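You operate a simulated robot arm through the tools that you are given. There is no shell and no other tool. Be economical: measure what you need, move in short steps, check, and stop when the job is done.

You run a simulated robot arm. Do the job below in one go: nothing can be reset, and whatever is moved stays where it is left.

## Task
Change the cloudy water in the rinse trough, then soak the cream felt.
Fine: drain it dry by the drain's yellow lever, slide the lever back, then fill to the blue line from the tap and turn it off; the felt goes back on its stand, the other felts stay where they are, dry.

The check looks at the end state, three seconds after you hand in, the way a careful person would. Anything else that was tipped, shoved, dropped, spilled or broken makes it a failure.

## Robot
A 6-joint arm with a three-finger gripper, fixed in place. Base frame: the origin is at the foot of the arm, x ahead of it, y to its left, z up; the work surface is at about z = 780. Units: mm, rad, N and s.
Its first joint turns from -2.897 to 2.897 rad. Payload 4.89 kg.
Tool frame: the origin (TCP) lies between the finger pads and is the grasp point; the fingertips stand 30 mm ahead of it; z points along the fingers, y is the line along which they close. Largest opening 164 mm; the body of the gripper starts 125 mm behind the TCP.
Orientation is told as [roll, pitch, yaw] about the base's x, y, z axes, in that order, counted from this pose: with the fingers straight down and closing along the base's y, the tool's x points along the base's -x, its y along +y and its z along -z.

## Interface
- The arm moves only by the tool arm_command. Its argument "commands" is a list of rows, each an object (a shift or turn left out is 0, a gripper value left out holds the last) with "rotation": the turn, a rotation vector about the base's x, y, z in degrees, a list of three; "translation": the shift along the base's x, y, z in mm, a list of three; "hand": the gripper command, from -1 (fully open) to 1 (shut), values between in proportion. In form: [{"rotation": [wx, wy, wz], "translation": [dx, dy, dz], "hand": hand}, ...]. A call has 1 to 12 rows; each row shifts and turns the commanded pose from where the row before left it. Each row takes 0.2 s and may step no farther than 50 mm and 0.15 rad from the row before; otherwise, or with a gripper value out of range, the whole call is refused. Where a pose cannot be reached the arm comes as near as it can. A force on the tool above 50 N (or 10 N above the force at the start of the call, whichever is more), or a blocked arm, ends the call early, and 0.2 s more pass. Each finger travels about 108 mm/s and halts on what it meets, pressing with about 40 N; the grip force reading is that of the motor and also rises with nothing between the fingers. The clock runs only during rows and for 0.2 s after the last one: add rows that do not move to give the fingers time. The reply holds the time, the measured pose of the TCP, the force on the tool along the base axes, the opening and the grip force, in the units named above and with some noise, with the torque about the TCP (base axes, N m) and any sound that the robot's microphone picked up, and new pictures: "show" is both (left out), scene, wrist or none.
- Cameras (640 x 400 px; columns grow to the right, rows downward): "scene" is fixed at [400.5, -503.6, 1359.2]; the picture's right is [0.78, -0.62, 0.00], its down [-0.30, -0.38, -0.88] and it looks along [0.54, 0.69, -0.48] (base axes); focal length 260 px, centre (320, 200). "wrist" rides on the gripper at [76, -2, -152] in the tool frame; the picture's right is [0.02, 1.00, 0.00], its down [-0.88, 0.02, -0.47] and it looks along [-0.47, 0.01, 0.88] (tool axes); focal length 247 px, centre (320, 200). There is no depth. A picture from a camera that has moved, and an enlarged one, comes with that camera's place and axes in the base frame and with its lens.
- move_column(by): slides the trunk up (or, below 0, down) by that many mm; the arm rides with it, the base frame stays. It gives what a move gives, with no picture.
- enlarge(camera, box): a new picture of the part [left, top, right, bottom] of that camera's present view, enlarged. It takes no simulated time.
- hand_in(): hands the job in; it is judged then, once.

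Go step by step. Nothing tells you positions but the pictures and the camera data: compare them with the known pose of the tool, close in by small moves and look again before you grip or let go. Unless the task says otherwise, let go and move clear before handing in, and close with one line.

The tools are called by a JSON object that holds its "op" and its "data". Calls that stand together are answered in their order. arm_command: Moves the arm, as the interface text tells. Its arguments: {"type":"object","properties":{"commands":{"type":"array","items":{"type":"object","properties":{"rotation":{"type":"array","items":{"type":"number"}},"translation":{"type":"array","items":{"type":"number"}},"hand":{"type":"number"}}}},"show":{"type":"string","enum":["both","scene","wrist","none"]}},"required":["commands"]} The other tools are called the same way: move_column (by) slides the trunk up or down; enlarge (camera, box) takes an enlarged picture of a part of a camera's view; hand_in () hands the job in.

At the start:

```text
t: 0.0
tcp_pos: [547.9, 85.7, 1260.2]
orientation: [0.0, 0.001, -0.001]
wrist_force: [0.9, -0.1, 0.7]
ft_torque: [-0.01, 0.04, -0.02]
gripper_width: 164.0
gripper_force: 0.0
trunk travel left (down, up): [-150.0, 240.0]
```

scene: 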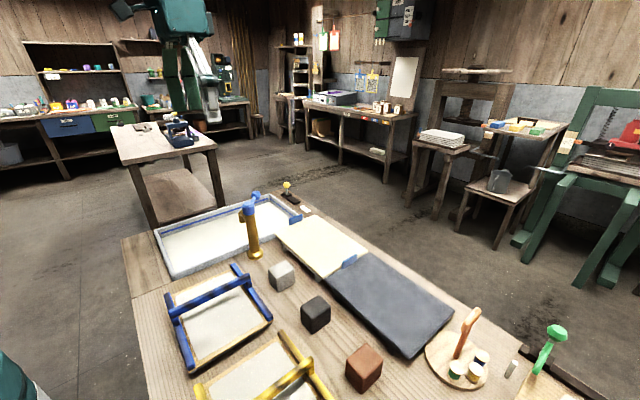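
wrist: 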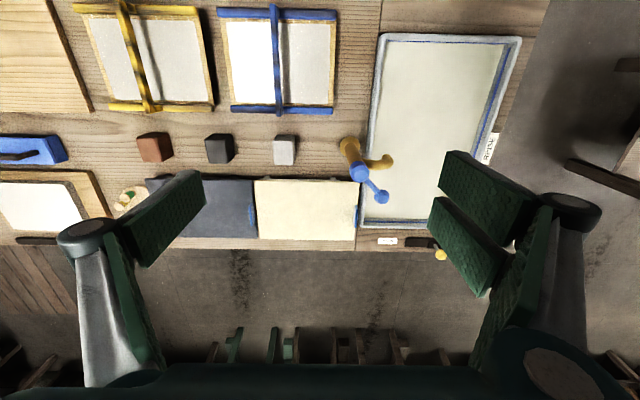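

I see the trough at the left of the scene, the tap beside it, the felts (cream and dark blocks?) and stands on the bench. I'll look closer before moving.

{"op": "enlarge", "data": {"camera": "scene", "box": [140, 170, 340, 295]}}

{"op": "enlarge", "data": {"camera": "scene", "box": [240, 240, 560, 400]}}

{"op": "enlarge", "data": {"camera": "wrist", "box": [330, 20, 560, 270]}}

{"op": "enlarge", "data": {"camera": "wrist", "box": [0, 100, 380, 270]}}

```text
3.20 times, centred on (240, 232) of scene
camera zoom: at [400.5, -503.6, 1359.2], right [0.78, -0.62, 0.0], down [-0.3, -0.38, -0.88], along [0.54, 0.69, -0.48], focal length 832 px, centre (576, 96)
```

zoom: 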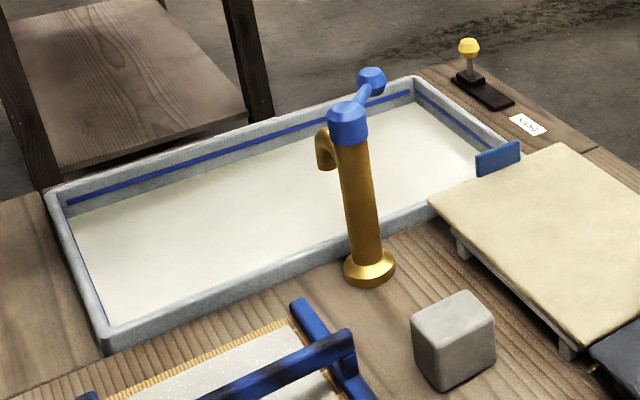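

```text
2.00 times, centred on (400, 320) of scene
camera zoom: at [400.5, -503.6, 1359.2], right [0.78, -0.62, 0.0], down [-0.3, -0.38, -0.88], along [0.54, 0.69, -0.48], focal length 520 px, centre (160, -40)
```

zoom: 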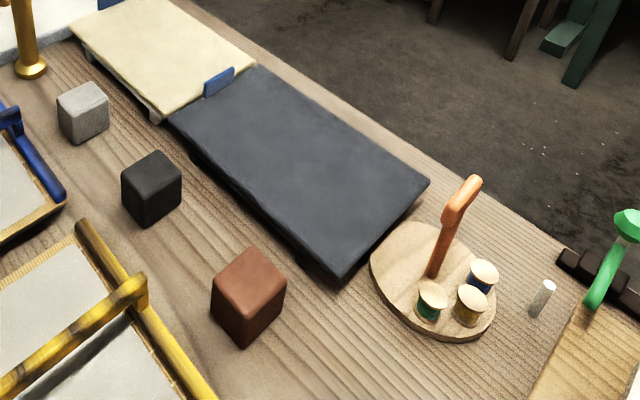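

```text
1.60 times, centred on (445, 145) of wrist
camera zoom: at [471.9, 83.4, 1413.1], right [-0.02, 1.0, 0.0], down [0.88, 0.02, 0.47], along [0.47, 0.01, -0.88], focal length 395 px, centre (120, 288)
```

zoom: 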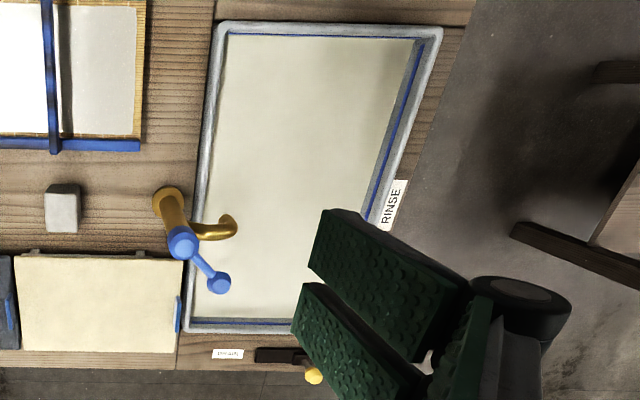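

```text
1.68 times, centred on (190, 185) of wrist
camera zoom: at [471.9, 83.4, 1413.1], right [-0.02, 1.0, 0.0], down [0.88, 0.02, 0.47], along [0.47, 0.01, -0.88], focal length 416 px, centre (539, 225)
```

zoom: 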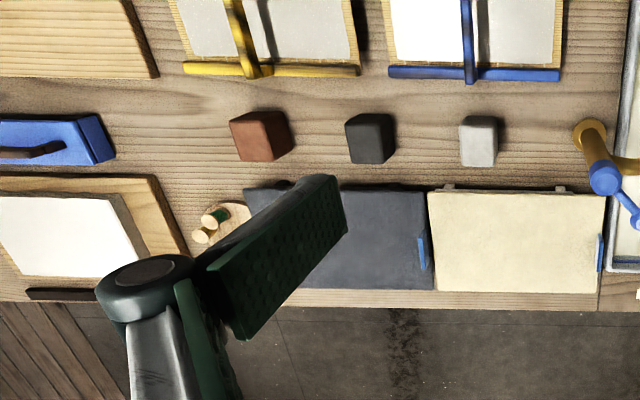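

The trough spans about x 407–887, y 205–495, with its rim near z≈805. The yellow lever is near (954, 456, 840), and the cream felt has a blue tab near (845, 195). I'll move over the lever end to see it closely.

{"op": "arm_command", "data": {"commands": [{"translation": [22, 32, -12], "hand": -0.2}, {"translation": [22, 32, -12]}, {"translation": [22, 32, -12]}, {"translation": [22, 32, -12]}, {"translation": [22, 32, -12]}, {"translation": [22, 32, -12]}, {"translation": [22, 32, -12]}, {"translation": [22, 32, -12]}, {"translation": [22, 32, -12]}, {}]}}

```text
t: 2.2
tcp_pos: [745.5, 373.9, 1153.4]
orientation: [-0.001, -0.001, 0.0]
wrist_force: [0.3, 0.7, -1.1]
ft_torque: [-0.06, 0.11, -0.01]
gripper_width: 98.3
gripper_force: 0.0
trunk travel left (down, up): [-150.0, 240.0]
camera wrist: at [669.1, 372.5, 1306.2], right [-0.02, 1.0, 0.0], down [0.88, 0.02, 0.47], along [0.47, 0.01, -0.88], focal length 247 px, centre (320, 200)
```

scene: 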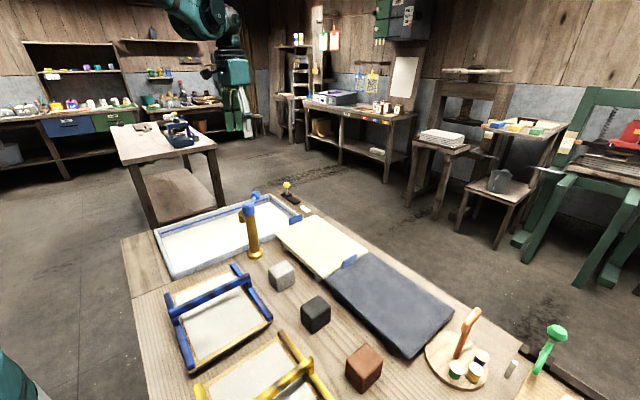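
wrist: 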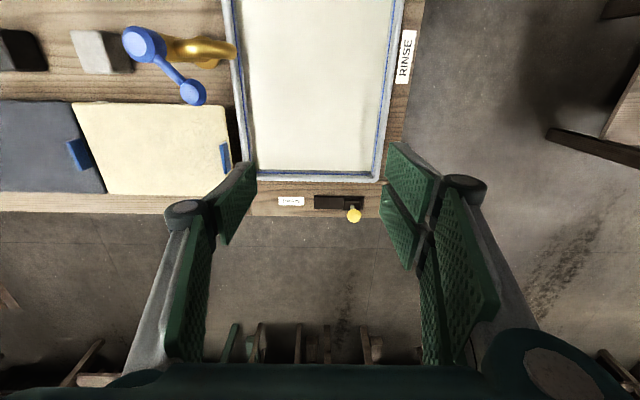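

{"op": "enlarge", "data": {"camera": "wrist", "box": [250, 160, 410, 260]}}

{"op": "enlarge", "data": {"camera": "wrist", "box": [50, 10, 250, 210]}}

{"op": "enlarge", "data": {"camera": "scene", "box": [260, 170, 340, 220]}}

{"op": "enlarge", "data": {"camera": "scene", "box": [220, 180, 340, 270]}}

```text
4.00 times, centred on (330, 210) of wrist
camera zoom: at [669.1, 372.5, 1306.2], right [-0.02, 1.0, 0.0], down [0.88, 0.02, 0.47], along [0.47, 0.01, -0.88], focal length 988 px, centre (280, 160)
```

zoom: 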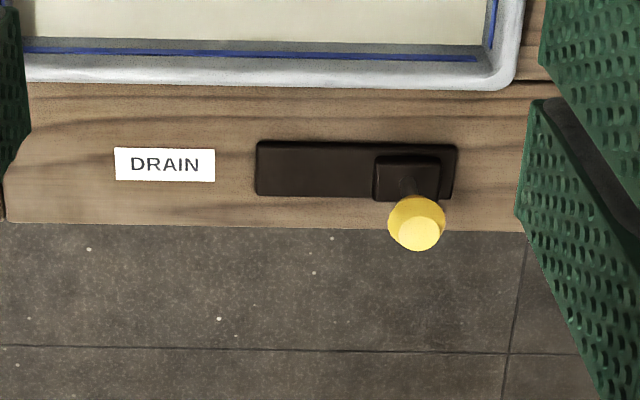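

```text
2.00 times, centred on (150, 110) of wrist
camera zoom: at [669.1, 372.5, 1306.2], right [-0.02, 1.0, 0.0], down [0.88, 0.02, 0.47], along [0.47, 0.01, -0.88], focal length 494 px, centre (660, 380)
```

zoom: 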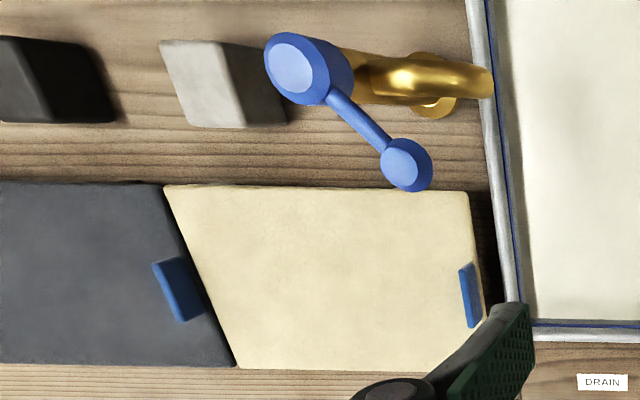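

```text
8.00 times, centred on (300, 195) of scene
camera zoom: at [400.5, -503.6, 1359.2], right [0.78, -0.62, 0.0], down [-0.3, -0.38, -0.88], along [0.54, 0.69, -0.48], focal length 2079 px, centre (480, 240)
```

zoom: 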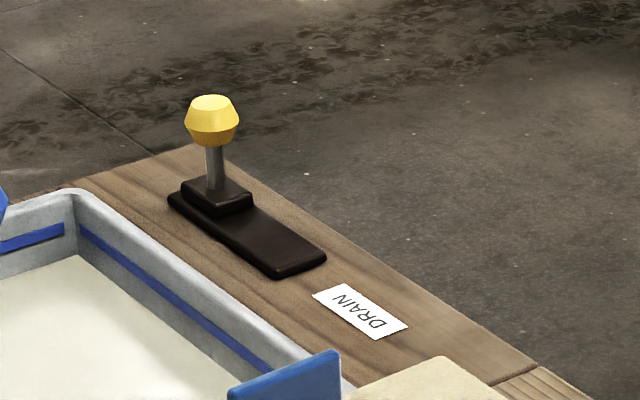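

```text
4.44 times, centred on (280, 225) of scene
camera zoom: at [400.5, -503.6, 1359.2], right [0.78, -0.62, 0.0], down [-0.3, -0.38, -0.88], along [0.54, 0.69, -0.48], focal length 1155 px, centre (498, 89)
```

zoom: 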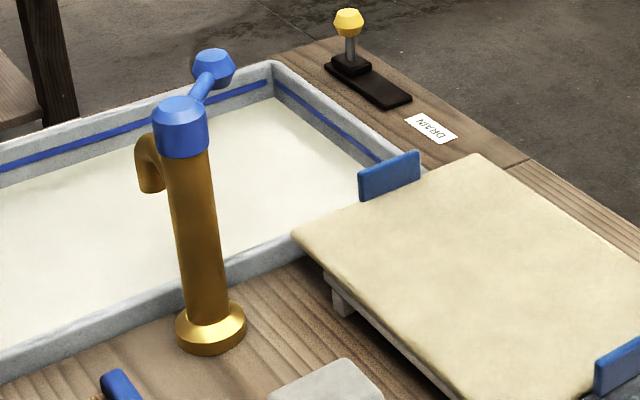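

The lever's slider is at the +y end of its slot (knob about (957, 455, 840)) and should slide about 60 mm towards −y. It is beyond vertical reach, so I'll approach with the tool tilted outwards.

{"op": "arm_command", "data": {"commands": [{"rotation": [0, -6.5, 0], "translation": [18, 12, -30]}, {"rotation": [0, -6.5, 0], "translation": [18, 12, -30]}, {"rotation": [0, -6.5, 0], "translation": [18, 12, -30]}, {"rotation": [0, -6.5, 0], "translation": [18, 12, -30]}, {"rotation": [0, -6.5, 0], "translation": [18, 12, -30]}, {"rotation": [0, -6.5, 0], "translation": [18, 12, -30]}, {"rotation": [0, -6.0, 0], "translation": [18, 9, -30]}, {}]}}

```text
t: 4.0
tcp_pos: [872.7, 454.0, 943.4]
orientation: [0.0, -0.787, -0.002]
wrist_force: [0.2, 0.5, -0.5]
ft_torque: [0.0, 0.01, 0.0]
gripper_width: 98.3
gripper_force: 0.0
trunk travel left (down, up): [-150.0, 240.0]
camera wrist: at [710.8, 452.3, 996.5], right [-0.01, 1.0, -0.01], down [0.29, 0.02, 0.96], along [0.96, 0.01, -0.29], focal length 247 px, centre (320, 200)
```

scene: 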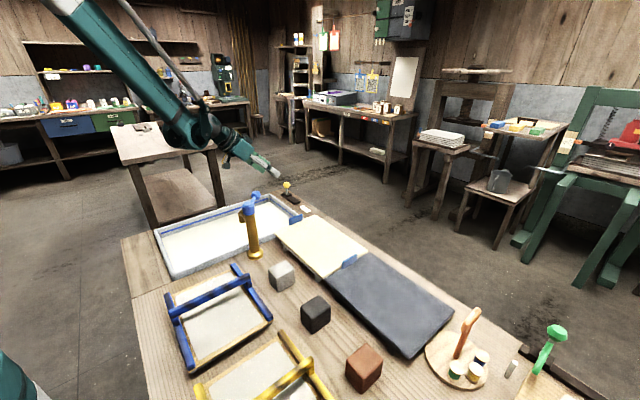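
wrist: 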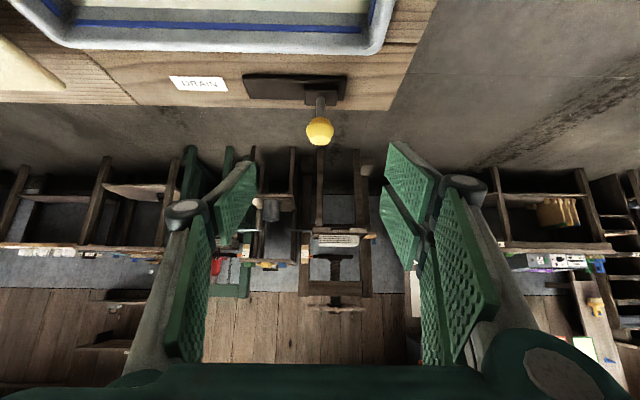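

The knob lines up at about (955, 453, 841). I'll move in with the fingers astride it and close gently.

{"op": "arm_command", "data": {"commands": [{"translation": [20, 0, -26], "hand": 0.0}, {"translation": [20, 0, -26]}, {"translation": [20, 0, -26]}, {"translation": [20, 0, -25], "hand": 0.2}, {}]}}

```text
t: 5.2
tcp_pos: [953.5, 453.8, 840.3]
orientation: [0.001, -0.785, -0.003]
wrist_force: [0.8, -0.1, -0.5]
ft_torque: [0.0, -0.03, -0.01]
gripper_width: 65.7
gripper_force: 0.1
trunk travel left (down, up): [-150.0, 240.0]
camera wrist: at [791.6, 452.8, 893.4], right [-0.01, 1.0, -0.01], down [0.29, 0.02, 0.96], along [0.96, 0.01, -0.29], focal length 247 px, centre (320, 200)
```

scene: 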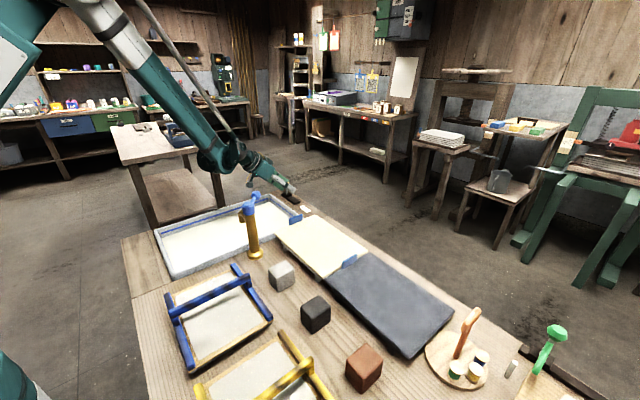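
wrist: 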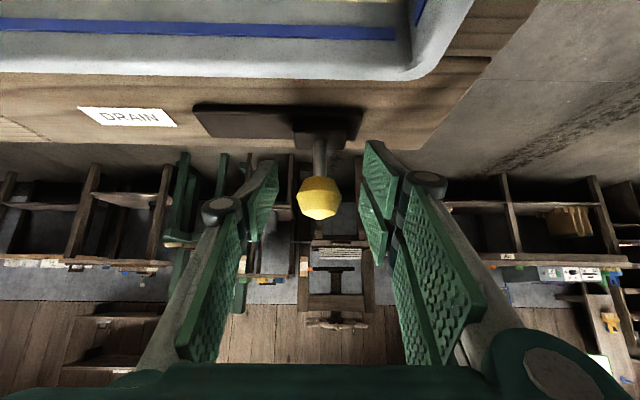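

Knob is between the pads. I'll close on it and slide it towards −y.

{"op": "arm_command", "data": {"commands": [{"hand": 0.6}, {"hand": 0.6}, {"hand": 0.7}, {}], "show": "none"}}

{"op": "arm_command", "data": {"commands": [{"translation": [0, -10, 0]}, {"translation": [0, -10, 0]}, {"translation": [0, -10, 0]}, {"translation": [0, -10, 0]}, {"translation": [0, -10, 0]}, {}]}}

```text
t: 6.2
tcp_pos: [953.3, 455.7, 839.1]
orientation: [0.001, -0.786, -0.001]
wrist_force: [2.7, 0.7, -2.6]
ft_torque: [2.03, -0.08, -0.19]
gripper_width: 34.7
gripper_force: 45.0
trunk travel left (down, up): [-150.0, 240.0]
```

```text
t: 7.6
tcp_pos: [952.9, 404.6, 839.1]
orientation: [0.002, -0.785, -0.001]
wrist_force: [21.6, 0.8, 13.9]
ft_torque: [2.02, -0.55, -0.22]
gripper_width: 34.6
gripper_force: 44.7
trunk travel left (down, up): [-150.0, 240.0]
camera wrist: at [791.3, 401.6, 893.3], right [-0.01, 1.0, -0.01], down [0.29, 0.02, 0.96], along [0.96, 0.01, -0.29], focal length 247 px, centre (320, 200)
```

scene: 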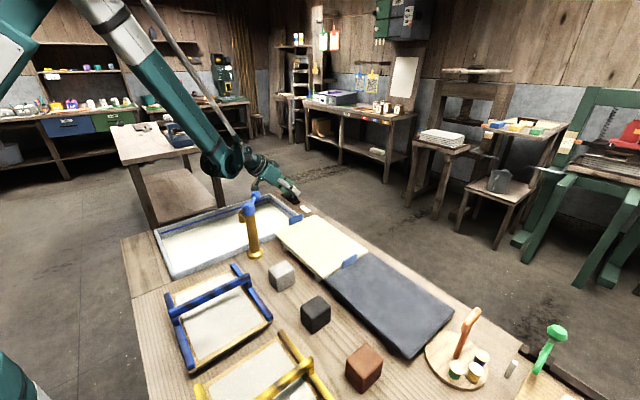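
wrist: 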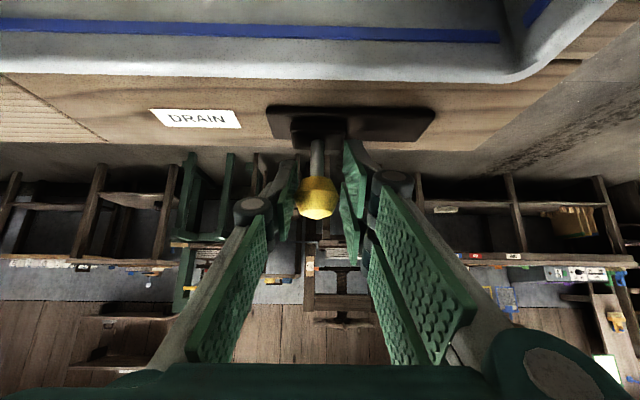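

The slider moves. A little farther to the end of its travel.

{"op": "arm_command", "data": {"commands": [{"translation": [0, -5, 0]}, {"translation": [0, -4, 0]}, {}, {}, {}, {}]}}

{"op": "enlarge", "data": {"camera": "scene", "box": [140, 170, 340, 295]}}

```text
t: 9.0
tcp_pos: [953.2, 396.7, 839.0]
orientation: [0.002, -0.786, -0.002]
wrist_force: [29.8, 16.6, 21.1]
ft_torque: [2.41, -0.72, -0.3]
gripper_width: 34.6
gripper_force: 45.4
trunk travel left (down, up): [-150.0, 240.0]
camera wrist: at [791.1, 394.3, 893.2], right [-0.02, 1.0, -0.01], down [0.29, 0.02, 0.96], along [0.96, 0.01, -0.29], focal length 247 px, centre (320, 200)
```

scene: 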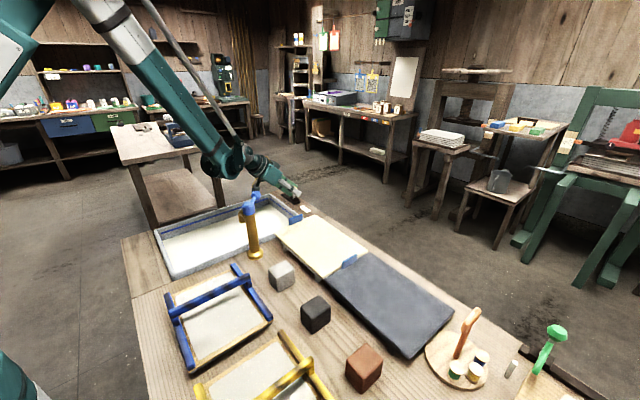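
wrist: 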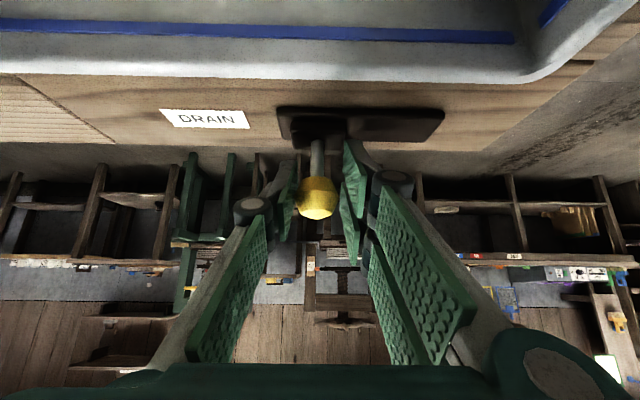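

```text
3.20 times, centred on (240, 232) of scene
camera zoom: at [400.5, -503.6, 1359.2], right [0.78, -0.62, 0.0], down [-0.3, -0.38, -0.88], along [0.54, 0.69, -0.48], focal length 832 px, centre (576, 96)
```

zoom: 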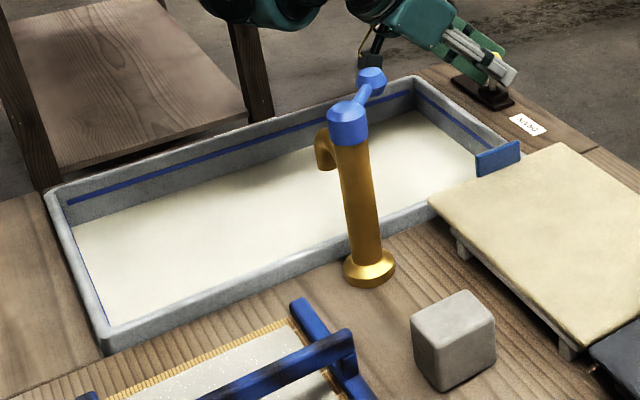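

Open: the level is dropping. I'll wait and watch.

{"op": "arm_command", "data": {"commands": [{"translation": [0, 2, 0]}, {}, {}, {}, {}, {}, {}, {}, {}, {}, {}, {}], "show": "none"}}

{"op": "arm_command", "data": {"commands": [{}, {}, {}, {}, {}, {}, {}, {}, {}, {}, {}, {}], "show": "none"}}

{"op": "enlarge", "data": {"camera": "scene", "box": [140, 170, 340, 295]}}

```text
t: 11.6
tcp_pos: [952.4, 398.6, 838.0]
orientation: [0.001, -0.786, -0.001]
wrist_force: [7.6, 0.1, -0.1]
ft_torque: [2.04, -0.14, -0.23]
gripper_width: 34.7
gripper_force: 45.2
trunk travel left (down, up): [-150.0, 240.0]
```

```text
t: 14.2
tcp_pos: [952.7, 397.2, 839.1]
orientation: [0.001, -0.785, -0.002]
wrist_force: [-3.2, -0.2, -5.8]
ft_torque: [1.98, 0.15, -0.2]
gripper_width: 34.6
gripper_force: 45.1
trunk travel left (down, up): [-150.0, 240.0]
```

```text
3.20 times, centred on (240, 232) of scene
camera zoom: at [400.5, -503.6, 1359.2], right [0.78, -0.62, 0.0], down [-0.3, -0.38, -0.88], along [0.54, 0.69, -0.48], focal length 832 px, centre (576, 96)
```

zoom: 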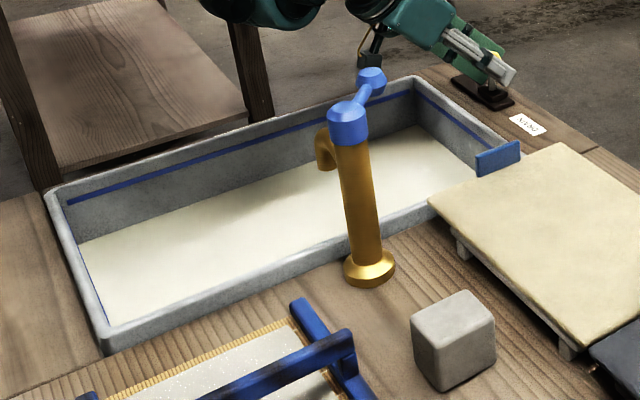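

{"op": "arm_command", "data": {"commands": [{}, {}, {}, {}, {}, {}, {}, {}, {}, {}, {}, {}], "show": "none"}}

{"op": "arm_command", "data": {"commands": [{}, {}, {}, {}, {}, {}, {}, {}, {}, {}, {}, {}], "show": "none"}}

{"op": "arm_command", "data": {"commands": [{}, {}, {}, {}, {}, {}, {}, {}, {}, {}, {}, {}], "show": "none"}}

{"op": "enlarge", "data": {"camera": "scene", "box": [140, 170, 340, 295]}}

```text
t: 16.8
tcp_pos: [952.3, 398.9, 839.9]
orientation: [0.0, -0.786, -0.002]
wrist_force: [-5.3, 1.4, -5.5]
ft_torque: [1.92, 0.16, -0.19]
gripper_width: 34.6
gripper_force: 45.0
trunk travel left (down, up): [-150.0, 240.0]
```

```text
t: 19.4
tcp_pos: [951.8, 397.8, 839.7]
orientation: [0.001, -0.786, -0.001]
wrist_force: [-2.9, -0.1, -4.9]
ft_torque: [1.9, 0.07, -0.21]
gripper_width: 34.8
gripper_force: 45.1
trunk travel left (down, up): [-150.0, 240.0]
```

```text
t: 22.0
tcp_pos: [952.7, 399.4, 840.2]
orientation: [-0.001, -0.786, -0.002]
wrist_force: [-0.1, 0.0, -2.9]
ft_torque: [1.94, -0.01, -0.16]
gripper_width: 34.8
gripper_force: 44.9
trunk travel left (down, up): [-150.0, 240.0]
```

```text
3.20 times, centred on (240, 232) of scene
camera zoom: at [400.5, -503.6, 1359.2], right [0.78, -0.62, 0.0], down [-0.3, -0.38, -0.88], along [0.54, 0.69, -0.48], focal length 832 px, centre (576, 96)
```

zoom: 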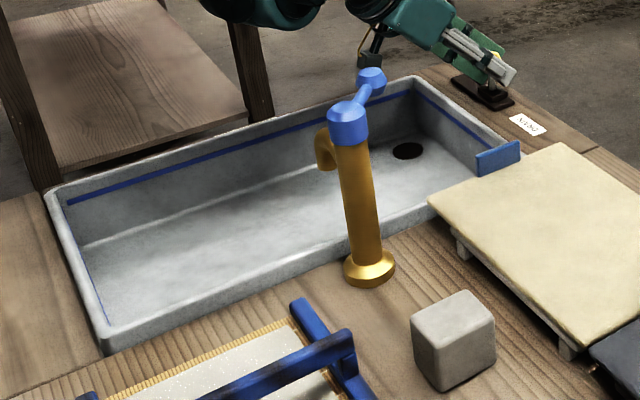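

The trough looks empty and the drain hole is visible. I'll wait a bit more for any film to go, then slide the lever back.

{"op": "arm_command", "data": {"commands": [{}, {}, {}, {}, {}, {}, {}, {}, {}, {}, {}, {}], "show": "none"}}

{"op": "enlarge", "data": {"camera": "scene", "box": [140, 170, 340, 295]}}

{"op": "arm_command", "data": {"commands": [{"translation": [0, 10, 0]}, {"translation": [0, 10, 0]}, {"translation": [0, 10, 0]}, {"translation": [0, 10, 0]}, {"translation": [0, 10, 0]}, {"translation": [0, 7, 0]}, {"translation": [0, 4, 0]}, {}], "show": "wrist"}}

```text
t: 24.6
tcp_pos: [952.1, 398.0, 840.5]
orientation: [-0.001, -0.786, -0.002]
wrist_force: [1.3, 0.3, -2.8]
ft_torque: [1.93, -0.01, -0.21]
gripper_width: 34.3
gripper_force: 44.8
trunk travel left (down, up): [-150.0, 240.0]
```

```text
3.20 times, centred on (240, 232) of scene
camera zoom: at [400.5, -503.6, 1359.2], right [0.78, -0.62, 0.0], down [-0.3, -0.38, -0.88], along [0.54, 0.69, -0.48], focal length 832 px, centre (576, 96)
```

zoom: 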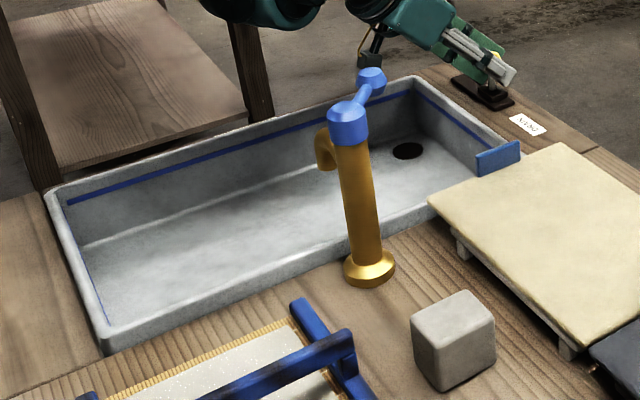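

```text
t: 26.4
tcp_pos: [952.8, 456.7, 840.0]
orientation: [0.0, -0.784, -0.001]
wrist_force: [-16.7, -21.0, -22.2]
ft_torque: [1.48, -0.05, -0.35]
gripper_width: 34.5
gripper_force: 44.9
trunk travel left (down, up): [-150.0, 240.0]
camera wrist: at [791.3, 455.2, 893.8], right [-0.01, 1.0, -0.02], down [0.29, 0.02, 0.96], along [0.96, 0.01, -0.29], focal length 247 px, centre (320, 200)
```

wrist: 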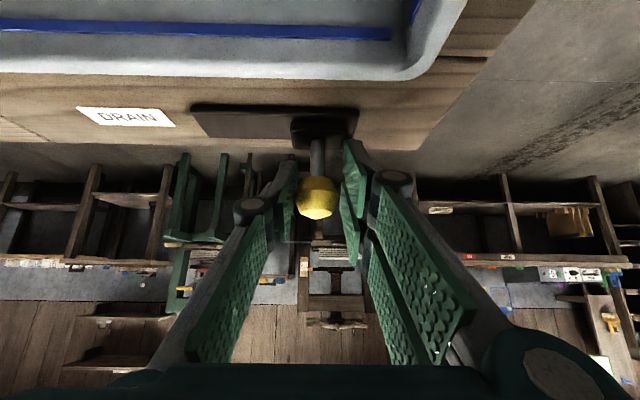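

The lever is back at its stop. I'll let go, back away, and return to tool-down above the tap knob, which I estimate at (698, 212, 970) with the tap head at (650, 163, 975).

{"op": "arm_command", "data": {"commands": [{"translation": [0, -2, 0], "hand": 0.2}, {"hand": 0.0}, {"hand": 0.0}, {"translation": [-30, 0, 30]}, {"translation": [-30, 0, 30]}, {"translation": [-20, 0, 20]}, {"translation": [-10, -15, 25], "rotation": [0, 7.5, 0]}, {"translation": [-10, -15, 25], "rotation": [0, 7.5, 0]}, {"translation": [-10, -15, 25], "rotation": [0, 7.5, 0]}, {"translation": [-10, -15, 25], "rotation": [0, 7.5, 0]}, {"translation": [-10, -15, 25], "rotation": [0, 7.5, 0]}, {"translation": [-10, -15, 25], "rotation": [0, 7.5, 0]}]}}

{"op": "enlarge", "data": {"camera": "scene", "box": [260, 170, 340, 220]}}

```text
t: 29.0
tcp_pos: [813.1, 367.0, 1069.7]
orientation: [0.001, 0.002, 0.001]
wrist_force: [-0.7, -0.2, -0.5]
ft_torque: [-0.06, -0.04, -0.02]
gripper_width: 82.3
gripper_force: 0.1
trunk travel left (down, up): [-150.0, 240.0]
camera wrist: at [737.2, 364.7, 1221.6], right [-0.02, 1.0, 0.0], down [0.88, 0.02, 0.47], along [0.47, 0.01, -0.88], focal length 247 px, centre (320, 200)
```

scene: 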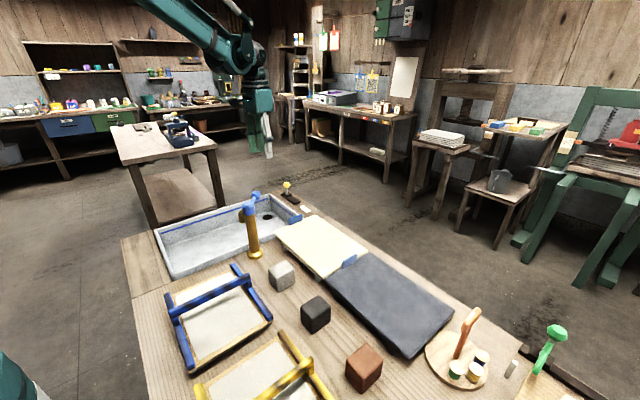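
wrist: 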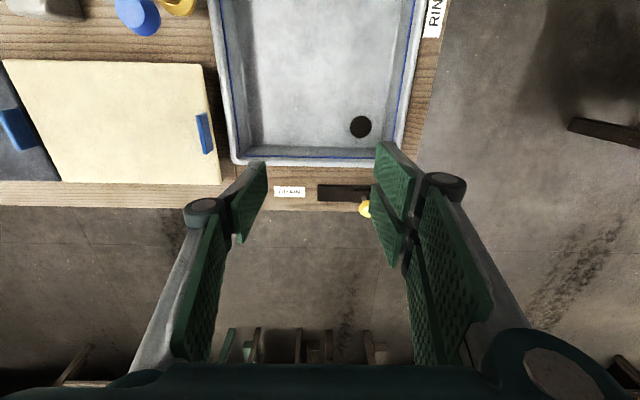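

```text
8.00 times, centred on (300, 195) of scene
camera zoom: at [400.5, -503.6, 1359.2], right [0.78, -0.62, 0.0], down [-0.3, -0.38, -0.88], along [0.54, 0.69, -0.48], focal length 2079 px, centre (480, 240)
```

zoom: 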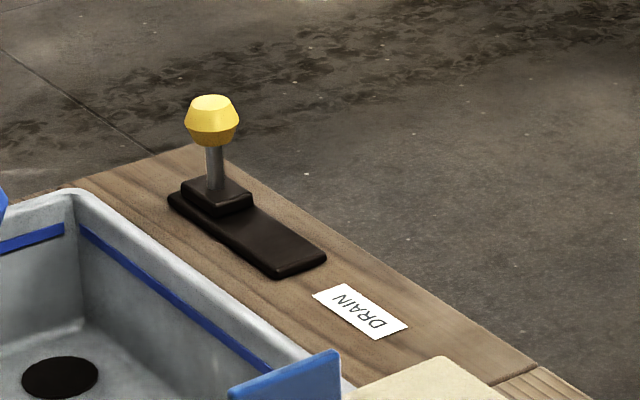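

Lever is back exactly as it started. Now a closer look at the tap from behind it.

{"op": "arm_command", "data": {"commands": [{"translation": [-36, -28, 14]}, {"translation": [-36, -28, 14]}, {"translation": [-36, -28, 14]}, {"translation": [-36, -28, 14]}, {"translation": [-36, -28, 14]}, {}], "show": "wrist"}}

{"op": "enlarge", "data": {"camera": "wrist", "box": [220, 100, 420, 225]}}

```text
t: 30.4
tcp_pos: [630.9, 230.0, 1141.3]
orientation: [0.0, -0.001, 0.002]
wrist_force: [-0.3, 0.2, 0.3]
ft_torque: [0.03, -0.1, -0.01]
gripper_width: 82.0
gripper_force: 0.1
trunk travel left (down, up): [-150.0, 240.0]
camera wrist: at [555.5, 226.9, 1293.1], right [-0.02, 1.0, 0.0], down [0.88, 0.02, 0.47], along [0.47, 0.01, -0.88], focal length 247 px, centre (320, 200)
```

wrist: 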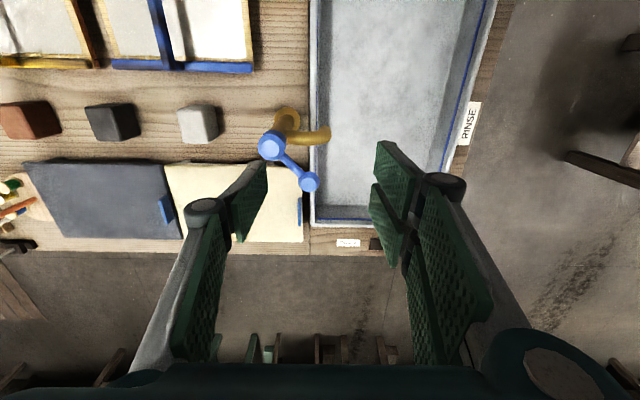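

```text
3.20 times, centred on (320, 162) of wrist
camera zoom: at [555.5, 226.9, 1293.1], right [-0.02, 1.0, 0.0], down [0.88, 0.02, 0.47], along [0.47, 0.01, -0.88], focal length 790 px, centre (320, 320)
```

zoom: 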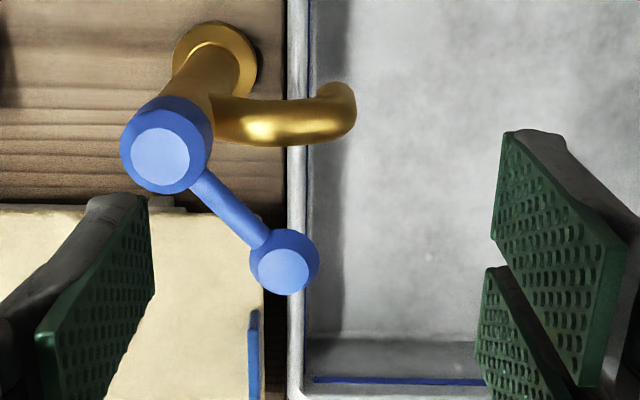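

The knob is confirmed at about (700, 213, 972). I'll yaw 45° so the fingers close across the lever arm, and descend to it.

{"op": "arm_command", "data": {"commands": [{"rotation": [0, 0, 7.5], "translation": [12, -3, -10]}, {"rotation": [0, 0, 7.5], "translation": [12, -3, -10]}, {"rotation": [0, 0, 7.5], "translation": [12, -3, -10]}, {"rotation": [0, 0, 7.5], "translation": [11, -3, -10]}, {"rotation": [0, 0, 7.5], "translation": [11, -3, -10]}, {"rotation": [0, 0, 7.5], "translation": [11, -2, -10]}, {"translation": [0, 0, -20]}, {}], "show": "wrist"}}

```text
t: 32.2
tcp_pos: [700.4, 211.0, 1060.8]
orientation: [0.001, 0.0, 0.786]
wrist_force: [-0.2, 0.1, -1.1]
ft_torque: [-0.02, -0.01, 0.01]
gripper_width: 82.2
gripper_force: 0.0
trunk travel left (down, up): [-150.0, 240.0]
camera wrist: at [648.3, 154.2, 1212.6], right [-0.72, 0.69, 0.0], down [0.61, 0.64, 0.47], along [0.33, 0.34, -0.88], focal length 247 px, centre (320, 200)
```

wrist: 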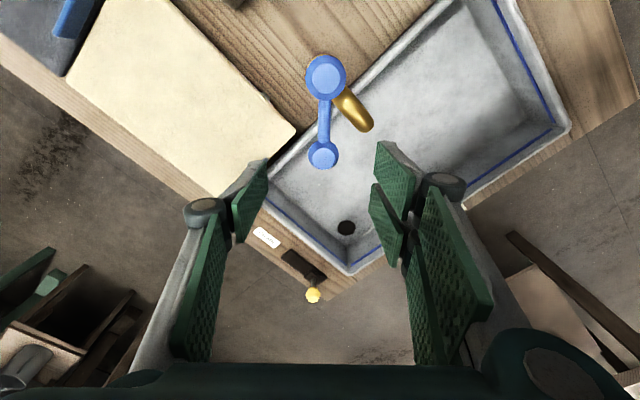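

{"op": "arm_command", "data": {"commands": [{"translation": [0, 0, -30]}, {"translation": [0, 0, -30]}, {"translation": [0, 0, -28]}, {"hand": 0.3}, {"hand": 0.6}, {"hand": 0.8}, {}], "show": "both"}}

```text
t: 33.8
tcp_pos: [700.2, 210.6, 971.0]
orientation: [0.0, -0.001, 0.785]
wrist_force: [-0.3, 1.4, -3.3]
ft_torque: [0.03, -0.05, 0.05]
gripper_width: 29.9
gripper_force: 44.6
trunk travel left (down, up): [-150.0, 240.0]
camera wrist: at [647.7, 155.2, 1123.4], right [-0.72, 0.69, 0.0], down [0.61, 0.64, 0.47], along [0.33, 0.34, -0.88], focal length 247 px, centre (320, 200)
```

scene: 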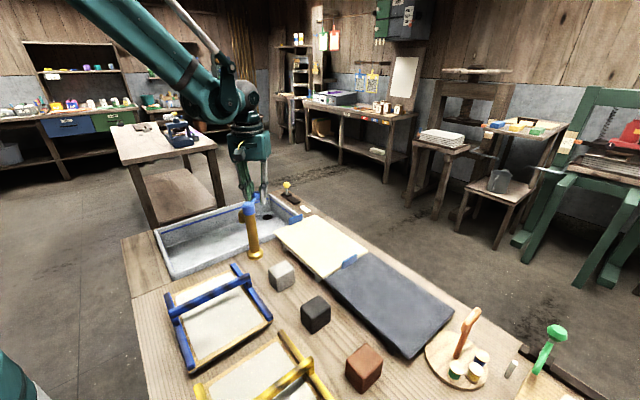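
wrist: 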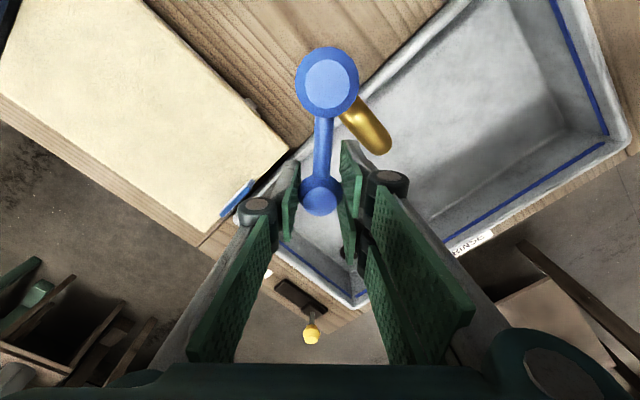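

Gripped on the knob. I'll try a small turn about the tap axis (counter-clockwise) and watch the force.

{"op": "arm_command", "data": {"commands": [{"rotation": [0, 0, 4], "translation": [-3.4, 3.4, 0]}, {"rotation": [0, 0, 4], "translation": [-3.7, 3.1, 0]}], "show": "wrist"}}

```text
t: 34.6
tcp_pos: [696.6, 213.3, 971.7]
orientation: [-0.005, 0.001, 0.922]
wrist_force: [18.4, -19.0, -14.3]
ft_torque: [-0.24, 0.06, -0.01]
gripper_width: 29.8
gripper_force: 44.7
trunk travel left (down, up): [-150.0, 240.0]
stopped in row 2: the force on the tool passed its limit at 52 N (the readings are from after the stop); the commanded pose is now the measured one
camera wrist: at [652.7, 150.8, 1123.6], right [-0.81, 0.59, -0.01], down [0.52, 0.71, 0.47], along [0.28, 0.38, -0.88], focal length 247 px, centre (320, 200)
```

wrist: 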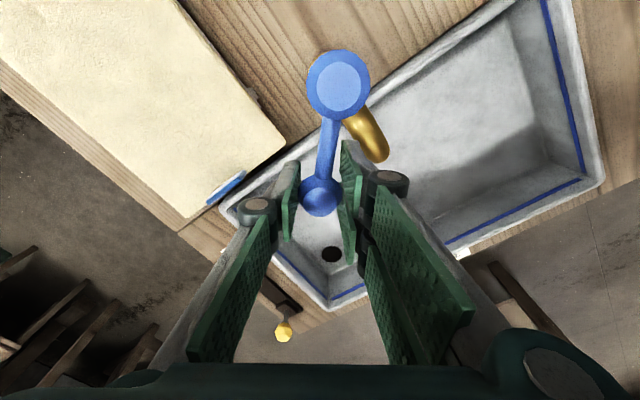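

That direction is a stop; the lever must open clockwise. Turning it a modest amount that way.

{"op": "arm_command", "data": {"commands": [{"rotation": [0, 0, -7], "translation": [5.5, -5, 0]}, {"rotation": [0, 0, -7], "translation": [4.4, -5.7, 0]}, {"rotation": [0, 0, -7], "translation": [3.8, -6.1, 0]}, {}], "show": "wrist"}}

{"op": "enlarge", "data": {"camera": "scene", "box": [140, 170, 340, 295]}}

```text
t: 35.6
tcp_pos: [709.4, 199.4, 971.1]
orientation: [-0.002, 0.003, 0.555]
wrist_force: [2.6, -1.1, -17.3]
ft_torque: [-0.03, -0.01, 0.24]
gripper_width: 29.8
gripper_force: 44.7
trunk travel left (down, up): [-150.0, 240.0]
camera wrist: at [646.2, 156.6, 1123.9], right [-0.55, 0.84, 0.0], down [0.74, 0.48, 0.47], along [0.4, 0.25, -0.88], focal length 247 px, centre (320, 200)
```

wrist: 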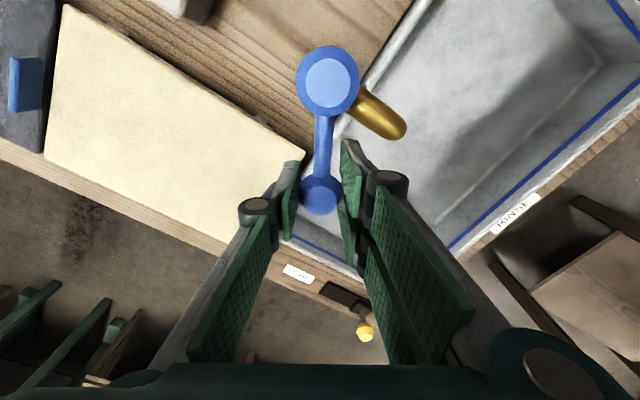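

```text
3.20 times, centred on (240, 232) of scene
camera zoom: at [400.5, -503.6, 1359.2], right [0.78, -0.62, 0.0], down [-0.3, -0.38, -0.88], along [0.54, 0.69, -0.48], focal length 832 px, centre (576, 96)
```

zoom: 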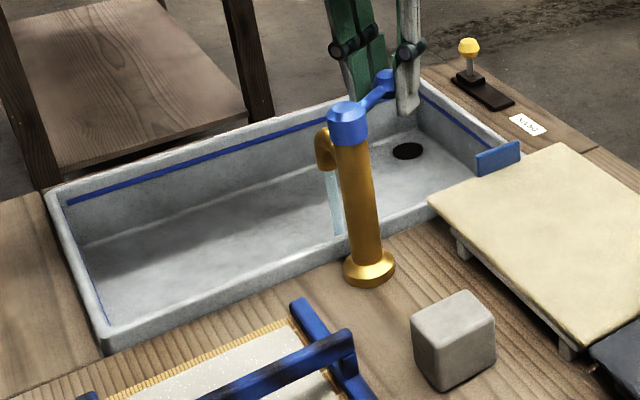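

Water is running. I'll watch how fast it fills.

{"op": "arm_command", "data": {"commands": [{}, {}, {}, {}, {}, {}, {}, {}, {}, {}, {}, {}], "show": "none"}}

{"op": "arm_command", "data": {"commands": [{}, {}, {}, {}, {}, {}, {}, {}, {}, {}, {}, {}], "show": "none"}}

{"op": "enlarge", "data": {"camera": "scene", "box": [140, 170, 340, 295]}}

```text
t: 38.2
tcp_pos: [710.7, 199.7, 970.9]
orientation: [0.0, -0.001, 0.558]
wrist_force: [-2.4, -0.8, -20.2]
ft_torque: [-0.03, 0.1, -0.02]
gripper_width: 29.6
gripper_force: 45.0
trunk travel left (down, up): [-150.0, 240.0]
```

```text
t: 40.8
tcp_pos: [709.0, 198.8, 971.8]
orientation: [-0.002, 0.001, 0.556]
wrist_force: [3.5, 0.3, -10.7]
ft_torque: [-0.01, 0.04, 0.05]
gripper_width: 29.6
gripper_force: 45.0
trunk travel left (down, up): [-150.0, 240.0]
```

```text
3.20 times, centred on (240, 232) of scene
camera zoom: at [400.5, -503.6, 1359.2], right [0.78, -0.62, 0.0], down [-0.3, -0.38, -0.88], along [0.54, 0.69, -0.48], focal length 832 px, centre (576, 96)
```

zoom: 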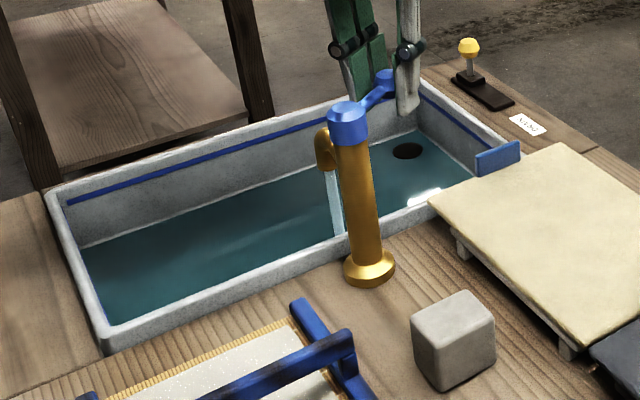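

{"op": "arm_command", "data": {"commands": [{}, {}, {}, {}, {}, {}, {}, {}, {}, {}, {}, {}], "show": "none"}}

{"op": "arm_command", "data": {"commands": [{}, {}, {}, {}, {}, {}, {}, {}, {}, {}, {}, {}], "show": "none"}}

{"op": "enlarge", "data": {"camera": "scene", "box": [140, 170, 340, 295]}}

```text
t: 43.4
tcp_pos: [709.1, 199.1, 971.7]
orientation: [-0.002, 0.001, 0.557]
wrist_force: [8.0, 4.8, -2.3]
ft_torque: [0.02, -0.03, 0.05]
gripper_width: 29.8
gripper_force: 45.3
trunk travel left (down, up): [-150.0, 240.0]
```

```text
t: 46.0
tcp_pos: [708.6, 199.3, 972.0]
orientation: [-0.004, 0.001, 0.556]
wrist_force: [9.6, 6.1, -0.2]
ft_torque: [0.05, -0.03, 0.0]
gripper_width: 29.7
gripper_force: 45.1
trunk travel left (down, up): [-150.0, 240.0]
```

```text
3.20 times, centred on (240, 232) of scene
camera zoom: at [400.5, -503.6, 1359.2], right [0.78, -0.62, 0.0], down [-0.3, -0.38, -0.88], along [0.54, 0.69, -0.48], focal length 832 px, centre (576, 96)
```

zoom: 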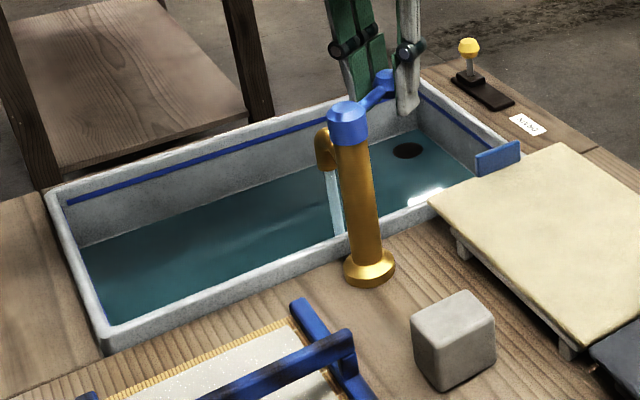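

It rises slowly at this setting; I'll open the tap further.

{"op": "arm_command", "data": {"commands": [{"rotation": [0, 0, -7], "translation": [4, -7.9, 0]}, {"rotation": [0, 0, -7], "translation": [3, -7.9, 0]}, {"rotation": [0, 0, -7], "translation": [2, -8.2, 0]}, {}, {}, {}, {}, {}, {}, {}, {}], "show": "none"}}

{"op": "enlarge", "data": {"camera": "scene", "box": [140, 170, 340, 295]}}

```text
t: 48.4
tcp_pos: [717.7, 173.7, 971.4]
orientation: [-0.005, 0.0, 0.191]
wrist_force: [6.3, -0.8, 13.0]
ft_torque: [-0.07, -0.05, 0.14]
gripper_width: 29.8
gripper_force: 44.6
trunk travel left (down, up): [-150.0, 240.0]
```

```text
3.20 times, centred on (240, 232) of scene
camera zoom: at [400.5, -503.6, 1359.2], right [0.78, -0.62, 0.0], down [-0.3, -0.38, -0.88], along [0.54, 0.69, -0.48], focal length 832 px, centre (576, 96)
```

zoom: 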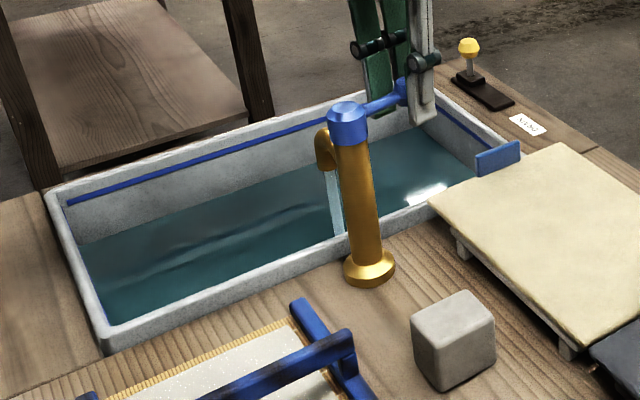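

{"op": "arm_command", "data": {"commands": [{}, {}, {}, {}, {}, {}, {}, {}, {}, {}, {}, {}], "show": "none"}}

{"op": "arm_command", "data": {"commands": [{}, {}, {}, {}, {}, {}, {}, {}, {}, {}, {}, {}], "show": "none"}}

{"op": "enlarge", "data": {"camera": "scene", "box": [140, 170, 340, 295]}}

```text
t: 51.0
tcp_pos: [718.8, 174.6, 970.6]
orientation: [-0.004, -0.001, 0.19]
wrist_force: [2.9, 0.4, 7.1]
ft_torque: [0.02, -0.07, -0.03]
gripper_width: 30.0
gripper_force: 44.5
trunk travel left (down, up): [-150.0, 240.0]
```

```text
t: 53.6
tcp_pos: [717.5, 174.4, 971.2]
orientation: [-0.004, 0.0, 0.19]
wrist_force: [0.2, -0.1, 1.6]
ft_torque: [-0.01, 0.05, 0.04]
gripper_width: 29.7
gripper_force: 45.6
trunk travel left (down, up): [-150.0, 240.0]
```

```text
3.20 times, centred on (240, 232) of scene
camera zoom: at [400.5, -503.6, 1359.2], right [0.78, -0.62, 0.0], down [-0.3, -0.38, -0.88], along [0.54, 0.69, -0.48], focal length 832 px, centre (576, 96)
```

zoom: 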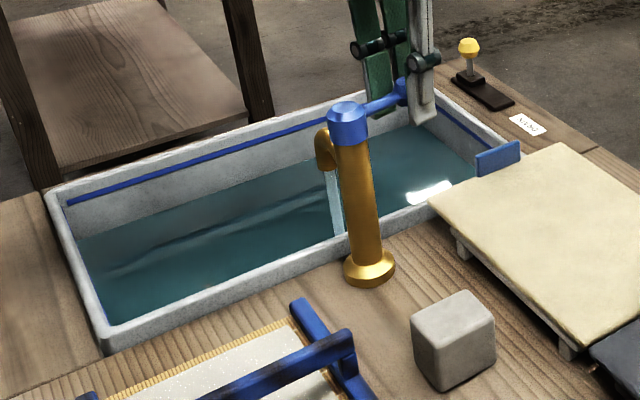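

About 1 zoom pixel per second; roughly 30 s to go. I'll continue and check.

{"op": "arm_command", "data": {"commands": [{}, {}, {}, {}, {}, {}, {}, {}, {}, {}, {}, {}], "show": "none"}}

{"op": "arm_command", "data": {"commands": [{}, {}, {}, {}, {}, {}, {}, {}, {}, {}, {}, {}], "show": "none"}}

{"op": "arm_command", "data": {"commands": [{}, {}, {}, {}, {}, {}, {}, {}, {}, {}, {}, {}], "show": "none"}}

{"op": "arm_command", "data": {"commands": [{}, {}, {}, {}, {}, {}, {}, {}, {}, {}, {}, {}], "show": "none"}}

{"op": "enlarge", "data": {"camera": "scene", "box": [150, 190, 260, 260]}}

```text
t: 56.2
tcp_pos: [718.1, 174.2, 972.1]
orientation: [-0.003, 0.0, 0.191]
wrist_force: [-0.9, 0.7, -0.4]
ft_torque: [0.01, -0.04, -0.01]
gripper_width: 29.7
gripper_force: 45.0
trunk travel left (down, up): [-150.0, 240.0]
```

```text
t: 58.8
tcp_pos: [718.7, 173.9, 970.8]
orientation: [-0.003, 0.0, 0.191]
wrist_force: [1.6, 0.1, -0.4]
ft_torque: [0.0, -0.05, 0.0]
gripper_width: 29.8
gripper_force: 44.9
trunk travel left (down, up): [-150.0, 240.0]
```

```text
t: 61.4
tcp_pos: [719.2, 173.0, 971.4]
orientation: [-0.004, 0.0, 0.19]
wrist_force: [3.7, 1.6, 0.9]
ft_torque: [0.04, -0.02, 0.02]
gripper_width: 29.7
gripper_force: 45.1
trunk travel left (down, up): [-150.0, 240.0]
```

```text
t: 64.0
tcp_pos: [718.6, 173.8, 971.5]
orientation: [-0.004, 0.0, 0.19]
wrist_force: [5.0, 1.7, 0.8]
ft_torque: [-0.03, -0.02, 0.01]
gripper_width: 29.6
gripper_force: 45.0
trunk travel left (down, up): [-150.0, 240.0]
```

```text
5.71 times, centred on (205, 225) of scene
camera zoom: at [400.5, -503.6, 1359.2], right [0.78, -0.62, 0.0], down [-0.3, -0.38, -0.88], along [0.54, 0.69, -0.48], focal length 1485 px, centre (977, 57)
```

zoom: 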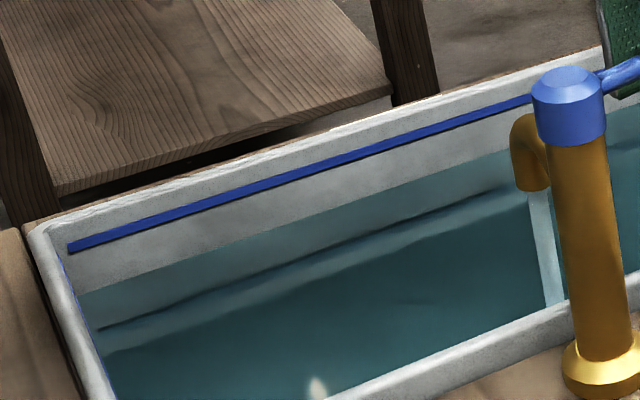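

{"op": "arm_command", "data": {"commands": [{}, {}, {}, {}, {}, {}, {}, {}, {}, {}, {}, {}], "show": "none"}}

{"op": "arm_command", "data": {"commands": [{}, {}, {}, {}, {}, {}, {}, {}, {}, {}, {}, {}], "show": "none"}}

{"op": "arm_command", "data": {"commands": [{}, {}, {}, {}, {}, {}, {}, {}, {}, {}, {}, {}], "show": "none"}}

{"op": "arm_command", "data": {"commands": [{}, {}, {}, {}, {}, {}, {}, {}, {}, {}, {}, {}], "show": "none"}}

{"op": "arm_command", "data": {"commands": [{}, {}, {}, {}, {}, {}, {}, {}, {}, {}, {}, {}], "show": "none"}}

{"op": "enlarge", "data": {"camera": "scene", "box": [150, 190, 260, 260]}}

```text
t: 66.6
tcp_pos: [718.9, 173.2, 971.4]
orientation: [-0.002, -0.001, 0.189]
wrist_force: [5.4, 0.7, 1.2]
ft_torque: [0.04, -0.09, -0.01]
gripper_width: 29.7
gripper_force: 45.0
trunk travel left (down, up): [-150.0, 240.0]
```

```text
t: 69.2
tcp_pos: [718.7, 173.6, 971.0]
orientation: [-0.004, 0.0, 0.19]
wrist_force: [5.4, 0.8, 0.2]
ft_torque: [0.02, 0.0, -0.05]
gripper_width: 29.8
gripper_force: 44.5
trunk travel left (down, up): [-150.0, 240.0]
```

```text
t: 71.8
tcp_pos: [718.2, 174.0, 971.6]
orientation: [-0.002, 0.0, 0.19]
wrist_force: [5.5, 0.6, -1.4]
ft_torque: [0.04, -0.04, -0.02]
gripper_width: 29.6
gripper_force: 45.5
trunk travel left (down, up): [-150.0, 240.0]
```

```text
t: 74.4
tcp_pos: [719.7, 173.5, 971.4]
orientation: [-0.004, -0.001, 0.19]
wrist_force: [6.5, 1.0, -1.3]
ft_torque: [-0.04, 0.0, 0.03]
gripper_width: 29.7
gripper_force: 45.3
trunk travel left (down, up): [-150.0, 240.0]
```

```text
t: 77.0
tcp_pos: [719.2, 173.3, 971.0]
orientation: [-0.003, 0.001, 0.19]
wrist_force: [6.2, 0.6, -1.1]
ft_torque: [0.01, 0.01, 0.02]
gripper_width: 29.5
gripper_force: 44.9
trunk travel left (down, up): [-150.0, 240.0]
```

```text
5.71 times, centred on (205, 225) of scene
camera zoom: at [400.5, -503.6, 1359.2], right [0.78, -0.62, 0.0], down [-0.3, -0.38, -0.88], along [0.54, 0.69, -0.48], focal length 1485 px, centre (977, 57)
```

zoom: 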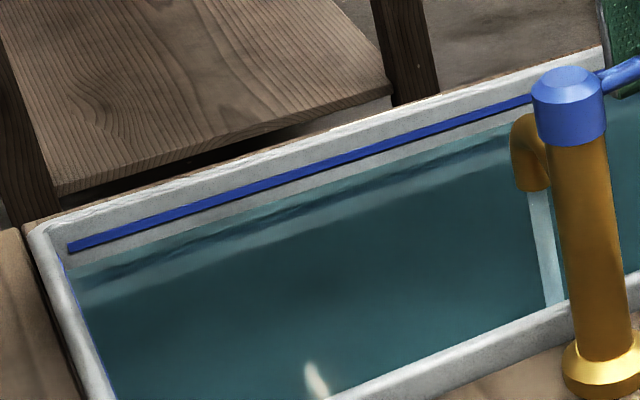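

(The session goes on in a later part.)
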